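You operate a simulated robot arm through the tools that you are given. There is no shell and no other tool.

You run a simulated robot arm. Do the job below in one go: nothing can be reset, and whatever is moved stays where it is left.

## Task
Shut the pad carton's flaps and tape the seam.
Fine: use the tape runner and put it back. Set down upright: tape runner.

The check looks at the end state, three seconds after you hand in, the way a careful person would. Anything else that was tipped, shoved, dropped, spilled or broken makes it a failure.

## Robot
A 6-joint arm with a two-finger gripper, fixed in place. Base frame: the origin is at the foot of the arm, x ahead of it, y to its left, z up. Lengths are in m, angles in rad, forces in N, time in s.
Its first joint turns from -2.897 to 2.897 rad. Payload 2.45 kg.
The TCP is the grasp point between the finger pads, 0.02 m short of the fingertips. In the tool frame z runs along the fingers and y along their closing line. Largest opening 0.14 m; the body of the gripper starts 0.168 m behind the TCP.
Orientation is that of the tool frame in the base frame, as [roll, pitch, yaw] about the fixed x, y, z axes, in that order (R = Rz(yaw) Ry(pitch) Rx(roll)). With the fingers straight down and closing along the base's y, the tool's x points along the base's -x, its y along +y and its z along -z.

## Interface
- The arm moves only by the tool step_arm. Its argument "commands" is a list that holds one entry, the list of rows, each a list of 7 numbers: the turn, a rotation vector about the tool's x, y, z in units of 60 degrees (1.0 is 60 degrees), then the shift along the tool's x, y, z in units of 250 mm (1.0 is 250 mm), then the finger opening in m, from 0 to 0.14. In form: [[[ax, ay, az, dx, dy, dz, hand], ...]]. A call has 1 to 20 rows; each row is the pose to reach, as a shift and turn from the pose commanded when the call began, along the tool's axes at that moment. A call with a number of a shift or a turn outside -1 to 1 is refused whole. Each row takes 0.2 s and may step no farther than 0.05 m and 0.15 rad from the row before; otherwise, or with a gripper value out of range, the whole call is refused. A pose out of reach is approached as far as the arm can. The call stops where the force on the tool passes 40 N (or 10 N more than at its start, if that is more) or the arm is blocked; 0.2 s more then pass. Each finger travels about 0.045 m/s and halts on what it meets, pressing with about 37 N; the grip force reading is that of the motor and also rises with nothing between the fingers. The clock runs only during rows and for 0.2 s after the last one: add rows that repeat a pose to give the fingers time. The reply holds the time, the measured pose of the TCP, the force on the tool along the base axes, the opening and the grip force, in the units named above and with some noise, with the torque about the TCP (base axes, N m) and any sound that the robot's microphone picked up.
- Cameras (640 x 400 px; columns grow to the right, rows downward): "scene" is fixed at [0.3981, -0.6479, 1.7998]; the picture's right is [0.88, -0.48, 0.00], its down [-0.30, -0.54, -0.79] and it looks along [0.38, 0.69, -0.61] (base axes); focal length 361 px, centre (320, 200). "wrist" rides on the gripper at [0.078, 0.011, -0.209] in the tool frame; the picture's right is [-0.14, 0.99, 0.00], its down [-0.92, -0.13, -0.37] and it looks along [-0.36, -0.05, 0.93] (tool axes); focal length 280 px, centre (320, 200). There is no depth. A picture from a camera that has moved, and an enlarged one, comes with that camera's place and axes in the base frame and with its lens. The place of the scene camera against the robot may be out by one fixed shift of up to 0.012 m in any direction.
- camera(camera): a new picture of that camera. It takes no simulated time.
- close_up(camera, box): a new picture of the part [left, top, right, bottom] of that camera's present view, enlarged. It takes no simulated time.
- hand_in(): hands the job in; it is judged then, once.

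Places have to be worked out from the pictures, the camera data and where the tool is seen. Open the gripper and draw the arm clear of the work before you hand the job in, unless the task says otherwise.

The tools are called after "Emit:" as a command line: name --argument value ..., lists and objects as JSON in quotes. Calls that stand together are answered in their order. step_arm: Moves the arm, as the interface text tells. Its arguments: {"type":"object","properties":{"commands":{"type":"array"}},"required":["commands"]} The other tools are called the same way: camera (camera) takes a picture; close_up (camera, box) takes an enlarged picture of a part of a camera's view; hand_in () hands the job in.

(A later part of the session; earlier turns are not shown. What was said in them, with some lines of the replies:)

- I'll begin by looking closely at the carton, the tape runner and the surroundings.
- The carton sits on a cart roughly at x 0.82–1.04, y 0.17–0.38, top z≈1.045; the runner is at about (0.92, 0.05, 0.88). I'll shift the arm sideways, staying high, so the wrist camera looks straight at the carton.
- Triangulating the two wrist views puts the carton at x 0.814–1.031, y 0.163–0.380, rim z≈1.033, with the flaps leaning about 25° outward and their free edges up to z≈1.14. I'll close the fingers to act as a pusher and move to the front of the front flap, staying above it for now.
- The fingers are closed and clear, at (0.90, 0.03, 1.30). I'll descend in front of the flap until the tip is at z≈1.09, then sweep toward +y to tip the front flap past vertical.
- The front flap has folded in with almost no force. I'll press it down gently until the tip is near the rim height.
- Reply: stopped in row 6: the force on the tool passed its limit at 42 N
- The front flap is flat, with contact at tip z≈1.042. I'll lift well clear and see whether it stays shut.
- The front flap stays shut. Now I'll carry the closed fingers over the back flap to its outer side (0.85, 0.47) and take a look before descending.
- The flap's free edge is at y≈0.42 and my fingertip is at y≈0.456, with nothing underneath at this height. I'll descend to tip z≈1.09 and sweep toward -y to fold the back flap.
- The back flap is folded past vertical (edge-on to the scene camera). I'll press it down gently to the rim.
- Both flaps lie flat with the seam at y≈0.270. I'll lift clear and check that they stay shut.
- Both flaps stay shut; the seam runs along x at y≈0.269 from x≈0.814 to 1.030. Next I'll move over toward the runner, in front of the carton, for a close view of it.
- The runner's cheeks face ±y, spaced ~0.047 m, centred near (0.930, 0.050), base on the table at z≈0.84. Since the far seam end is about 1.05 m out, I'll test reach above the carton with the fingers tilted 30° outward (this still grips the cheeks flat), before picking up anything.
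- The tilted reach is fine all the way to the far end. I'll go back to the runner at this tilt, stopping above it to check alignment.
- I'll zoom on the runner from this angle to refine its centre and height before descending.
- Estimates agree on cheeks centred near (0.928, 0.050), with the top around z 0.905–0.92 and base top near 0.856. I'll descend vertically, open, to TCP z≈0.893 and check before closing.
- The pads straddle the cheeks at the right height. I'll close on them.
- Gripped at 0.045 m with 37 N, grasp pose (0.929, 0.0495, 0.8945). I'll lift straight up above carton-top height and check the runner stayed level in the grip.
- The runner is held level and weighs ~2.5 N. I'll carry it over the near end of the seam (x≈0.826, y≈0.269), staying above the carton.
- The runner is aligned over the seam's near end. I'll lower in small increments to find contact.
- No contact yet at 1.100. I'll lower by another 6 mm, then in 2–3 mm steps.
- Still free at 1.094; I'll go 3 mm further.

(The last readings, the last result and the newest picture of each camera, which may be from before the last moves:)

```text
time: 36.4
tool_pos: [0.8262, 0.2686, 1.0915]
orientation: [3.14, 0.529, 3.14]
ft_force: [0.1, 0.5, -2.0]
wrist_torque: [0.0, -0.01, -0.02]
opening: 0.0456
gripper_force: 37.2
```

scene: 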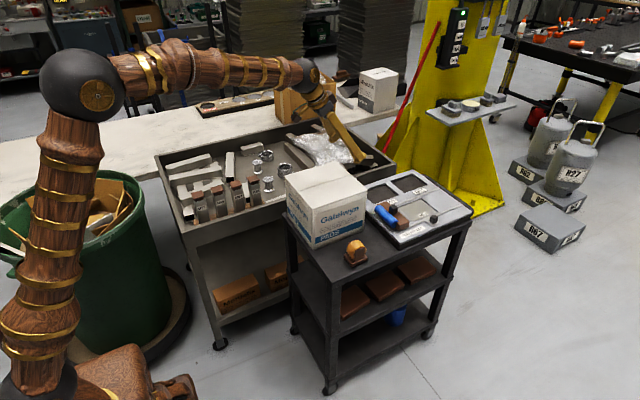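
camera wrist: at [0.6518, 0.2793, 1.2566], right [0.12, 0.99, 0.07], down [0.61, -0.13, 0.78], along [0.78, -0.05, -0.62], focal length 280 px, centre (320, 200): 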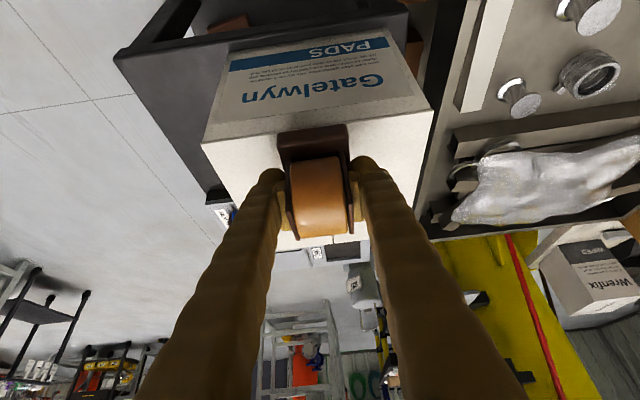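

Emit:
step_arm --commands '[[[0, 0, 0, 0.003, 0, 0.0052, 0.02], [0, 0, 0, 0.006, 0, 0.0104, 0.02], [0, 0, 0, 0.006, 0, 0.0104, 0.02]]]'

Emit:
close_up --camera "scene" --box '[280, 150, 340, 200]'

```text
time: 37.1
tool_pos: [0.8259, 0.2697, 1.0885]
orientation: [3.141, 0.528, 3.14]
ft_force: [-0.8, 1.6, 4.8]
wrist_torque: [-0.03, 0.08, -0.04]
opening: 0.0456
gripper_force: 36.8
```

```text
8.00 times, centred on (310, 175) of scene
camera zoom: at [0.3981, -0.6479, 1.7998], right [0.88, -0.48, 0.0], down [-0.3, -0.54, -0.79], along [0.38, 0.69, -0.61], focal length 2887 px, centre (400, 400)
```

zoom: 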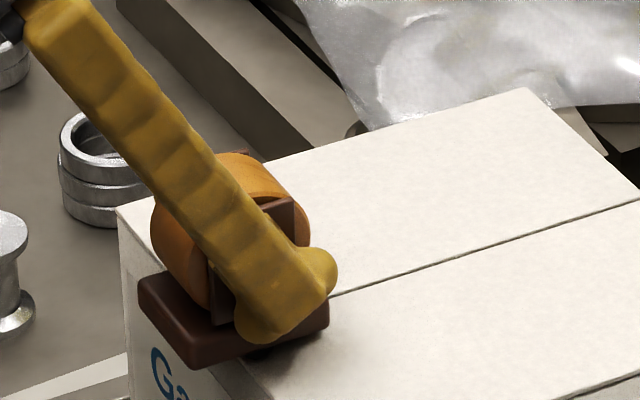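

Contact made: ~7 N of press at TCP z≈1.0885, with the base on the seam. I'll drag along +x for the first half of the seam and check.

Emit:
step_arm --commands '[[[0, 0, 0, -0.035, 0, 0.0204, 0.02], [0, 0, 0, -0.07, 0, 0.0408, 0.02], [0, 0, 0, -0.105, 0, 0.0612, 0.02], [0, 0, 0, -0.14, 0, 0.0816, 0.02], [0, 0, 0, -0.175, 0, 0.102, 0.02], [0, 0, 0, -0.21, 0, 0.1225, 0.02], [0, 0, 0, -0.245, 0, 0.1429, 0.02], [0, 0, 0, -0.28, 0, 0.1633, 0.02]]]'

Emit:
close_up --camera "scene" --box '[260, 120, 400, 240]'

Emit:
camera --camera "wrist"

```text
time: 39.0
tool_pos: [0.9074, 0.2689, 1.0878]
orientation: [3.14, 0.527, 3.14]
ft_force: [-10.0, 0.0, 23.5]
wrist_torque: [0.02, 0.39, -0.02]
opening: 0.0454
gripper_force: 36.5
```

```text
3.33 times, centred on (330, 180) of scene
camera zoom: at [0.3981, -0.6479, 1.7998], right [0.88, -0.48, 0.0], down [-0.3, -0.54, -0.79], along [0.38, 0.69, -0.61], focal length 1203 px, centre (287, 267)
```

zoom: 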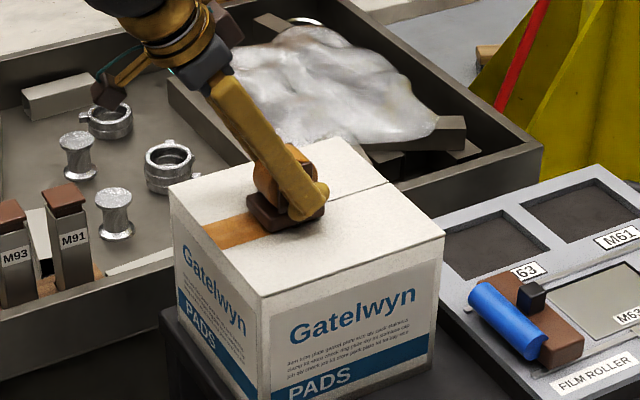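

```text
taken
camera wrist: at [0.7326, 0.2791, 1.2284], right [0.12, 0.99, 0.07], down [0.61, -0.13, 0.78], along [0.78, -0.05, -0.62], focal length 280 px, centre (320, 200)
```

wrist: 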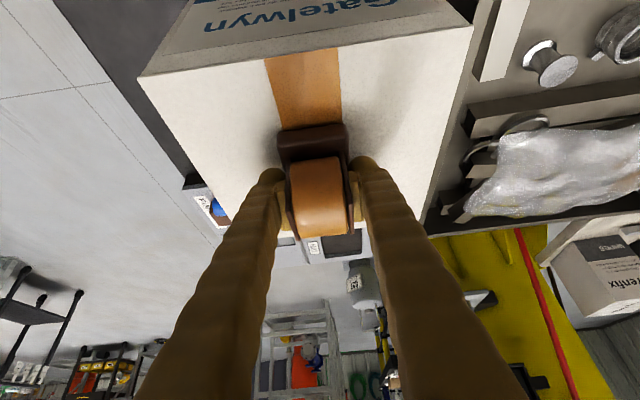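

Tape is going down nicely over the seam from the near edge, but the press has grown to ~25 N. I'll ease up by ~1 mm and continue to about x=0.97.

Emit:
step_arm --commands '[[[0, 0, 0, -0.0366, 0, 0.0167, 0.02], [0, 0, 0, -0.0711, 0, 0.0369, 0.02], [0, 0, 0, -0.1057, 0, 0.057, 0.02], [0, 0, 0, -0.1402, 0, 0.0772, 0.02], [0, 0, 0, -0.1748, 0, 0.0973, 0.02], [0, 0, 0, -0.2093, 0, 0.1175, 0.02]]]'

Emit:
close_up --camera "scene" --box '[260, 120, 400, 240]'

```text
time: 40.4
tool_pos: [0.9656, 0.2686, 1.0879]
orientation: [-3.14, 0.522, 3.141]
ft_force: [-2.8, 1.0, 3.5]
wrist_torque: [-0.05, 0.0, -0.03]
opening: 0.0454
gripper_force: 37.3
```

```text
3.33 times, centred on (330, 180) of scene
camera zoom: at [0.3981, -0.6479, 1.7998], right [0.88, -0.48, 0.0], down [-0.3, -0.54, -0.79], along [0.38, 0.69, -0.61], focal length 1203 px, centre (287, 267)
```

zoom: 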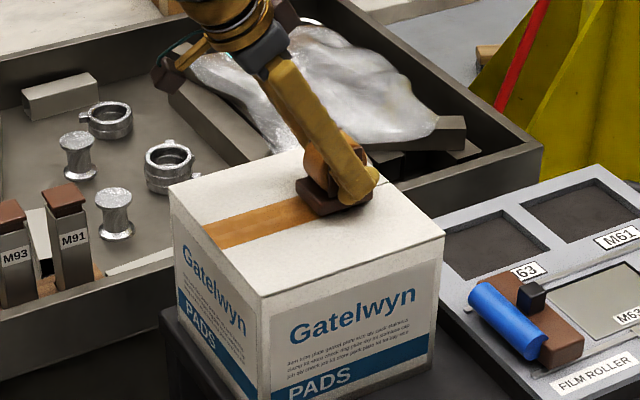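

The press is back to a light ~6 N. I'll continue to the far edge at x≈1.03.

Emit:
step_arm --commands '[[[0, 0, 0, -0.0345, 0, 0.0202, 0.02], [0, 0, 0, -0.0691, 0, 0.0403, 0.02], [0, 0, 0, -0.1036, 0, 0.0605, 0.02], [0, 0, 0, -0.1382, 0, 0.0806, 0.02], [0, 0, 0, -0.1728, 0, 0.1008, 0.02], [0, 0, 0, -0.2073, 0, 0.1209, 0.02], [0, 0, 0, -0.2246, 0, 0.131, 0.02]]]'

Emit:
close_up --camera "scene" --box '[260, 120, 400, 240]'

Emit:
camera --camera "wrist"

```text
time: 42.0
tool_pos: [1.0308, 0.2676, 1.0889]
orientation: [3.14, 0.527, 3.141]
ft_force: [-3.3, -1.0, 4.0]
wrist_torque: [-0.01, 0.07, 0.0]
opening: 0.0455
gripper_force: 36.8
```

```text
3.33 times, centred on (330, 180) of scene
camera zoom: at [0.3981, -0.6479, 1.7998], right [0.88, -0.48, 0.0], down [-0.3, -0.54, -0.79], along [0.38, 0.69, -0.61], focal length 1203 px, centre (287, 267)
```

zoom: 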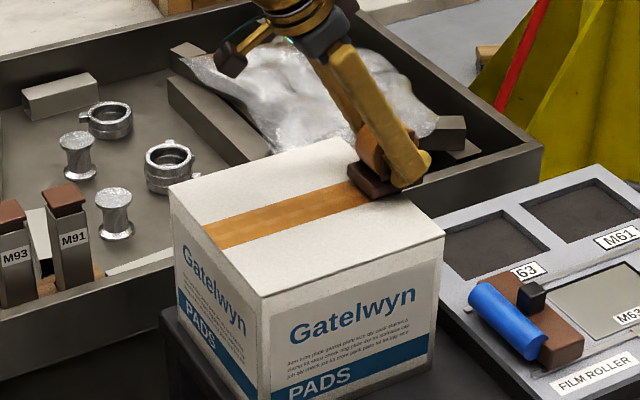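

```text
taken
camera wrist: at [0.8579, 0.279, 1.2288], right [0.12, 0.99, 0.07], down [0.61, -0.13, 0.78], along [0.78, -0.05, -0.62], focal length 280 px, centre (320, 200)
```

wrist: 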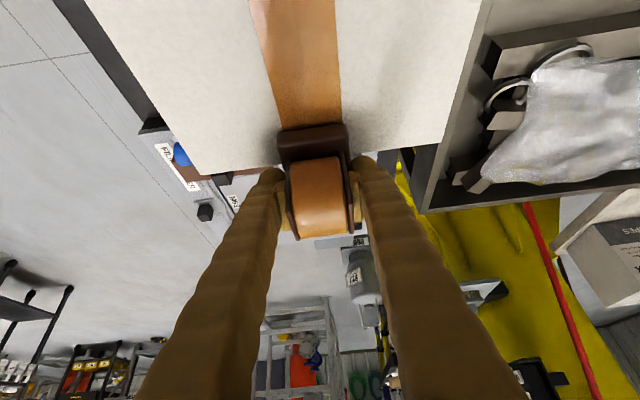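

The runner is at the far edge. I'll lift straight up and inspect the tape end.

Emit:
step_arm --commands '[[[0, 0, 0, -0.02, 0, -0.0345, 0.02], [0, 0, 0, -0.06, 0, -0.103, 0.02], [0, 0, 0, -0.1, 0, -0.172, 0.02], [0, 0, 0, -0.14, 0, -0.24, 0.02], [0, 0, 0, -0.16, 0, -0.275, 0.02], [0, 0, 0, -0.16, 0, -0.275, 0.02]]]'

Emit:
close_up --camera "scene" --box '[260, 120, 400, 240]'

Emit:
camera --camera "wrist"

```text
time: 43.4
tool_pos: [1.031, 0.2671, 1.168]
orientation: [3.14, 0.527, 3.138]
ft_force: [0.3, 0.3, -2.5]
wrist_torque: [0.02, -0.01, 0.01]
opening: 0.0457
gripper_force: 37.4
```

```text
3.33 times, centred on (330, 180) of scene
camera zoom: at [0.3981, -0.6479, 1.7998], right [0.88, -0.48, 0.0], down [-0.3, -0.54, -0.79], along [0.38, 0.69, -0.61], focal length 1203 px, centre (287, 267)
```

zoom: 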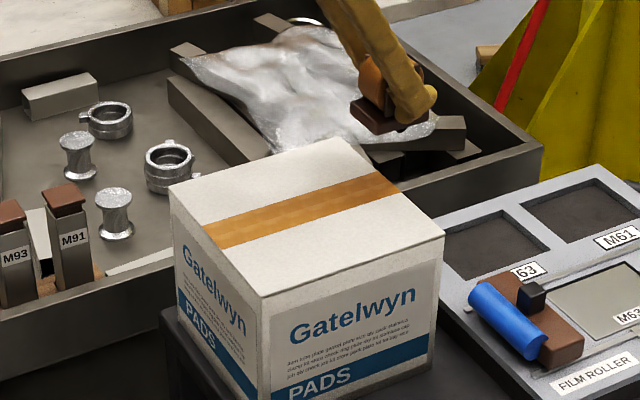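

```text
taken
camera wrist: at [0.8579, 0.2786, 1.3084], right [0.12, 0.99, 0.07], down [0.61, -0.13, 0.78], along [0.78, -0.05, -0.62], focal length 280 px, centre (320, 200)
```

wrist: 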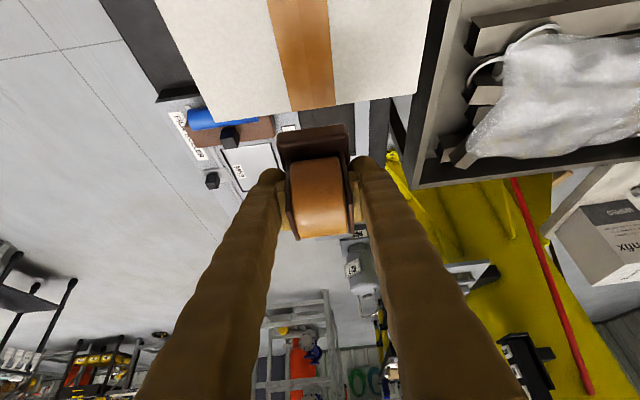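

The tape covers the whole seam and both flaps are flat. Now I'll carry the runner back over its original spot (0.929, 0.0495).

Emit:
step_arm --commands '[[[0, 0, 0, 0.059, -0.145, -0.034, 0.02], [0, 0, 0, 0.117, -0.29, -0.069, 0.02], [0, 0, 0, 0.176, -0.435, -0.103, 0.02], [0, 0, 0, 0.235, -0.58, -0.137, 0.02], [0, 0, 0, 0.294, -0.725, -0.171, 0.02], [0, 0, 0, 0.3524, -0.8704, -0.2056, 0.02], [0, 0, 0, 0.3524, -0.8704, -0.2056, 0.02]]]'

```text
time: 45.0
tool_pos: [0.9292, 0.0494, 1.1689]
orientation: [3.138, 0.527, 3.139]
ft_force: [0.1, 1.2, -2.1]
wrist_torque: [-0.02, 0.0, 0.04]
opening: 0.0453
gripper_force: 36.9
```

I'm right above the original spot. I'll descend to about 8 mm above the original resting height.

Emit:
step_arm --commands '[[[0, 0, 0, 0.08, 0, 0.137, 0.02], [0, 0, 0, 0.16, 0, 0.274, 0.02], [0, 0, 0, 0.24, 0, 0.412, 0.02], [0, 0, 0, 0.32, 0, 0.549, 0.02], [0, 0, 0, 0.4, 0, 0.686, 0.02], [0, 0, 0, 0.46, 0, 0.789, 0.02], [0, 0, 0, 0.51, 0, 0.875, 0.02], [0, 0, 0, 0.536, 0, 0.919, 0.02], [0, 0, 0, 0.536, 0, 0.919, 0.02]]]'

Emit:
close_up --camera "scene" --box '[325, 210, 405, 270]'

```text
time: 47.0
tool_pos: [0.9302, 0.0502, 0.9023]
orientation: [-3.141, 0.526, 3.141]
ft_force: [0.3, 0.8, -2.7]
wrist_torque: [-0.02, -0.01, -0.02]
opening: 0.0455
gripper_force: 37.3
```

```text
6.67 times, centred on (365, 240) of scene
camera zoom: at [0.3981, -0.6479, 1.7998], right [0.88, -0.48, 0.0], down [-0.3, -0.54, -0.79], along [0.38, 0.69, -0.61], focal length 2406 px, centre (20, -67)
```

zoom: 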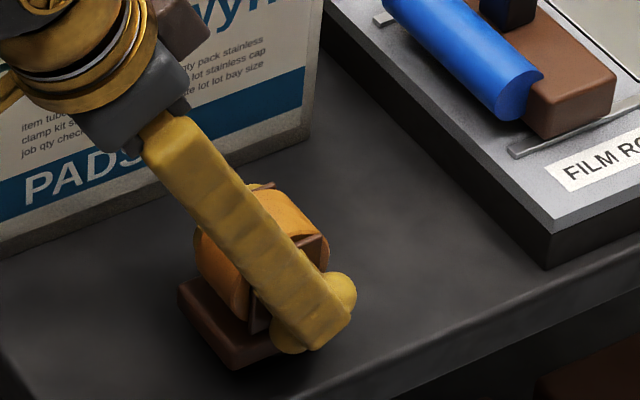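

I'll lower a further 6 mm in small steps and read the force.

Emit:
step_arm --commands '[[[0, 0, 0, 0.004, 0, 0.0069, 0.02], [0, 0, 0, 0.008, 0, 0.0138, 0.02], [0, 0, 0, 0.012, 0, 0.0207, 0.02], [0, 0, 0, 0.012, 0, 0.0207, 0.02]]]'

```text
time: 48.0
tool_pos: [0.9292, 0.0511, 0.8958]
orientation: [3.138, 0.526, 3.14]
ft_force: [0.0, 0.0, -3.0]
wrist_torque: [0.02, -0.02, -0.01]
opening: 0.0453
gripper_force: 36.8
```

Emit:
step_arm --commands '[[[0, 0, 0, 0.0015, 0, 0.0026, 0.02], [0, 0, 0, 0.003, 0, 0.0052, 0.02], [0, 0, 0, 0.003, 0, 0.0052, 0.02]]]'

```text
time: 48.8
tool_pos: [0.9295, 0.0498, 0.8944]
orientation: [3.141, 0.528, 3.139]
ft_force: [-0.1, -1.3, 5.7]
wrist_torque: [-0.19, -0.12, -0.05]
opening: 0.0455
gripper_force: 36.9
```

It has touched down with light contact at the original height. I'll release slowly and look.

Emit:
step_arm --commands '[[[0, 0, 0, 0, 0, 0, 0.047], [0, 0, 0, 0, 0, 0, 0.052], [0, 0, 0, 0, 0, 0, 0.06], [0, 0, 0, 0, 0, 0, 0.07], [0, 0, 0, 0, 0, 0, 0.085], [0, 0, 0, 0, 0, 0, 0.1], [0, 0, 0, 0, 0, 0, 0.1], [0, 0, 0, 0, 0, 0, 0.1]]]'

Emit:
camera --camera "wrist"

Emit:
close_up --camera "scene" --box '[325, 210, 405, 270]'

```text
time: 50.5
tool_pos: [0.9289, 0.0512, 0.8937]
orientation: [3.138, 0.528, 3.14]
ft_force: [-1.1, -0.7, 0.2]
wrist_torque: [0.03, -0.02, 0.01]
opening: 0.0999
gripper_force: 0.1
```

```text
taken
camera wrist: at [0.7555, 0.0616, 1.0346], right [0.12, 0.99, 0.07], down [0.61, -0.13, 0.78], along [0.78, -0.05, -0.62], focal length 280 px, centre (320, 200)
```

wrist: 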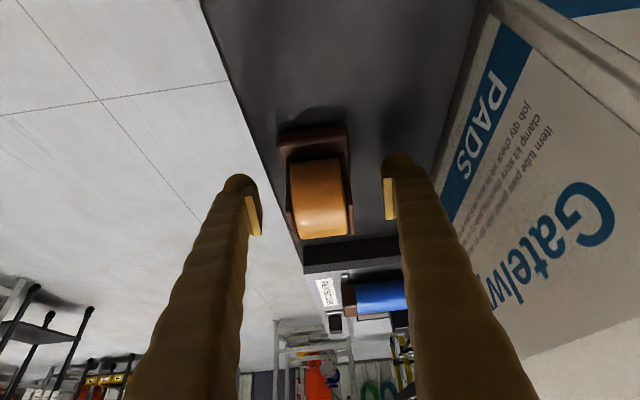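

```text
6.67 times, centred on (365, 240) of scene
camera zoom: at [0.3981, -0.6479, 1.7998], right [0.88, -0.48, 0.0], down [-0.3, -0.54, -0.79], along [0.38, 0.69, -0.61], focal length 2406 px, centre (20, -67)
```

zoom: 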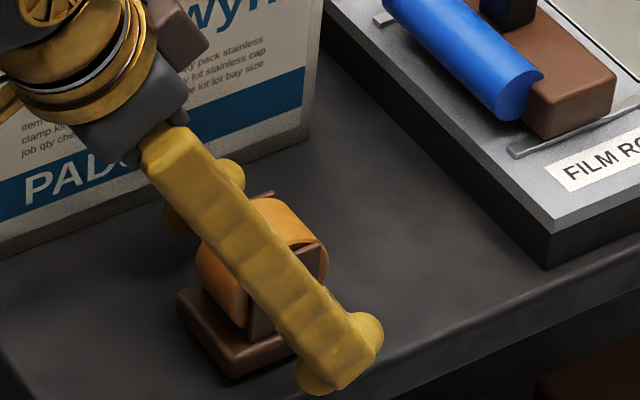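

The runner is standing upright at its original place, and the fingers are clear on both sides. I'll rise straight up out of the way.

Emit:
step_arm --commands '[[[0, 0, 0, -0.04, 0, -0.0686, 0.1], [0, 0, 0, -0.12, 0, -0.206, 0.1], [0, 0, 0, -0.2, 0, -0.343, 0.1], [0, 0, 0, -0.28, 0, -0.48, 0.1], [0, 0, 0, -0.36, 0, -0.617, 0.1], [0, 0, 0, -0.44, 0, -0.754, 0.1], [0, 0, 0, -0.52, 0, -0.891, 0.1], [0, 0, 0, -0.56, 0, -0.96, 0.1]]]'

Emit:
step_arm --commands '[[[0, 0.1, 0, 0.1, 0, -0.1, 0.1], [0, 0.2, 0, 0.2, 0, -0.2, 0.1], [0, 0.3, 0, 0.3, 0, -0.3, 0.1], [0, 0.4, 0, 0.4, 0, -0.4, 0.1], [0, 0.5, 0, 0.5, 0, -0.5, 0.1], [0, 0.5, 0, 0.6, 0, -0.6, 0.1], [0, 0.5, 0, 0.6, 0, -0.6, 0.1]]]'

Emit:
camera --camera "wrist"

Emit:
camera --camera "scene"

Emit:
close_up --camera "scene" --box '[270, 130, 480, 280]'

```text
time: 52.4
tool_pos: [0.929, 0.0513, 1.1731]
orientation: [3.14, 0.524, 3.141]
ft_force: [0.1, 0.8, 0.1]
wrist_torque: [-0.01, -0.01, -0.01]
opening: 0.1001
gripper_force: 0.0
```

```text
time: 54.0
tool_pos: [0.724, 0.0499, 1.2268]
orientation: [3.141, 0.005, -3.141]
ft_force: [-0.4, 0.1, 0.8]
wrist_torque: [0.0, 0.01, -0.02]
opening: 0.1004
gripper_force: 0.0
```

```text
taken
camera wrist: at [0.6449, 0.0607, 1.4347], right [0.14, 0.99, 0.0], down [0.92, -0.13, 0.37], along [0.37, -0.05, -0.93], focal length 280 px, centre (320, 200)
```

wrist: 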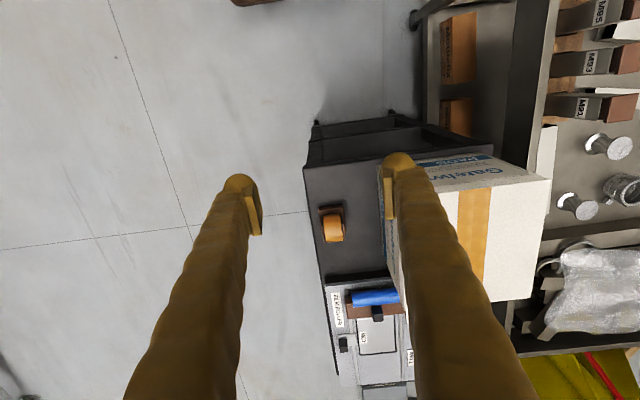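

```text
taken
```

scene: 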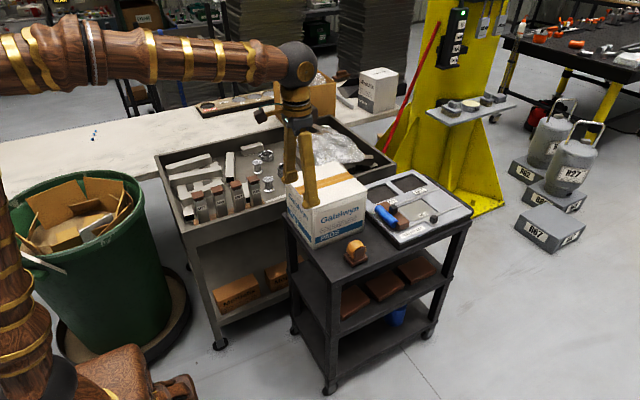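

```text
2.67 times, centred on (375, 205) of scene
camera zoom: at [0.3981, -0.6479, 1.7998], right [0.88, -0.48, 0.0], down [-0.3, -0.54, -0.79], along [0.38, 0.69, -0.61], focal length 962 px, centre (173, 187)
```

zoom: 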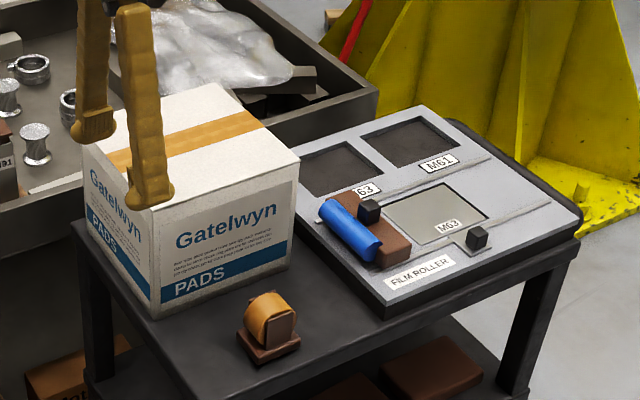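

Runner is upright at its spot, and the carton is shut and taped. I'll back off a bit more with the hand fully open and take a last look at the carton's near side.

Emit:
step_arm --commands '[[[0, 0, 0, 0.05, -0.1, -0.15, 0.12], [0, 0, 0, 0.1, -0.2, -0.3, 0.14], [0, 0, 0, 0.15, -0.3, -0.4, 0.14], [0, 0, 0, 0.15, -0.3, -0.4, 0.14], [0, 0, 0, 0.15, -0.3, -0.4, 0.14]]]'

Emit:
close_up --camera "scene" --box '[260, 130, 400, 280]'

```text
time: 55.1
tool_pos: [0.6876, -0.0243, 1.3269]
orientation: [3.141, 0.003, -3.141]
ft_force: [1.5, -0.2, 0.2]
wrist_torque: [0.01, 0.0, 0.03]
opening: 0.1403
gripper_force: 0.1
```

```text
2.67 times, centred on (330, 205) of scene
camera zoom: at [0.3981, -0.6479, 1.7998], right [0.88, -0.48, 0.0], down [-0.3, -0.54, -0.79], along [0.38, 0.69, -0.61], focal length 962 px, centre (293, 187)
```

zoom: 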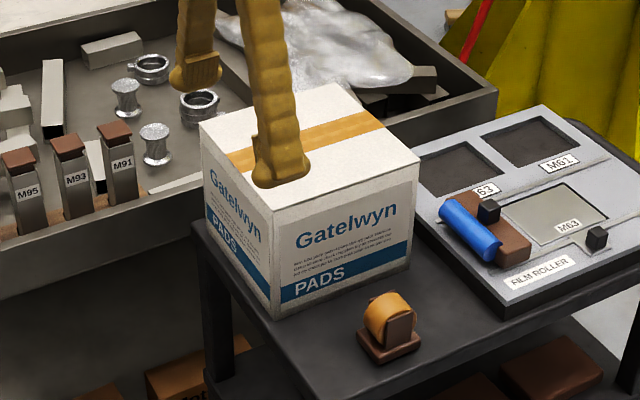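

The flaps are flat, the seam is taped edge to edge, and the runner stands upright where it started. Nothing else has moved, and the arm is clear with the gripper open, so I'm handing in.

Emit:
hand_in

```text
The job is handed in.
```

The pad carton is shut and its seam is taped from edge to edge. I've handed the job in, but no verdict has come back yet.

- **Flaps:** Both folded down flat and stayed shut after the arm lifted away, before any tape went on.
- **Tape:** I ran the tape runner along the whole seam. The press rose to about 25 N midway, so I eased it back. The carton showed no sign of having moved.
- **Tape runner:** It is back upright, within a millimetre or so of where I picked it up.
- **Everything else:** In the last pictures nothing else had been tipped or moved. The arm is clear of the work with the gripper open.
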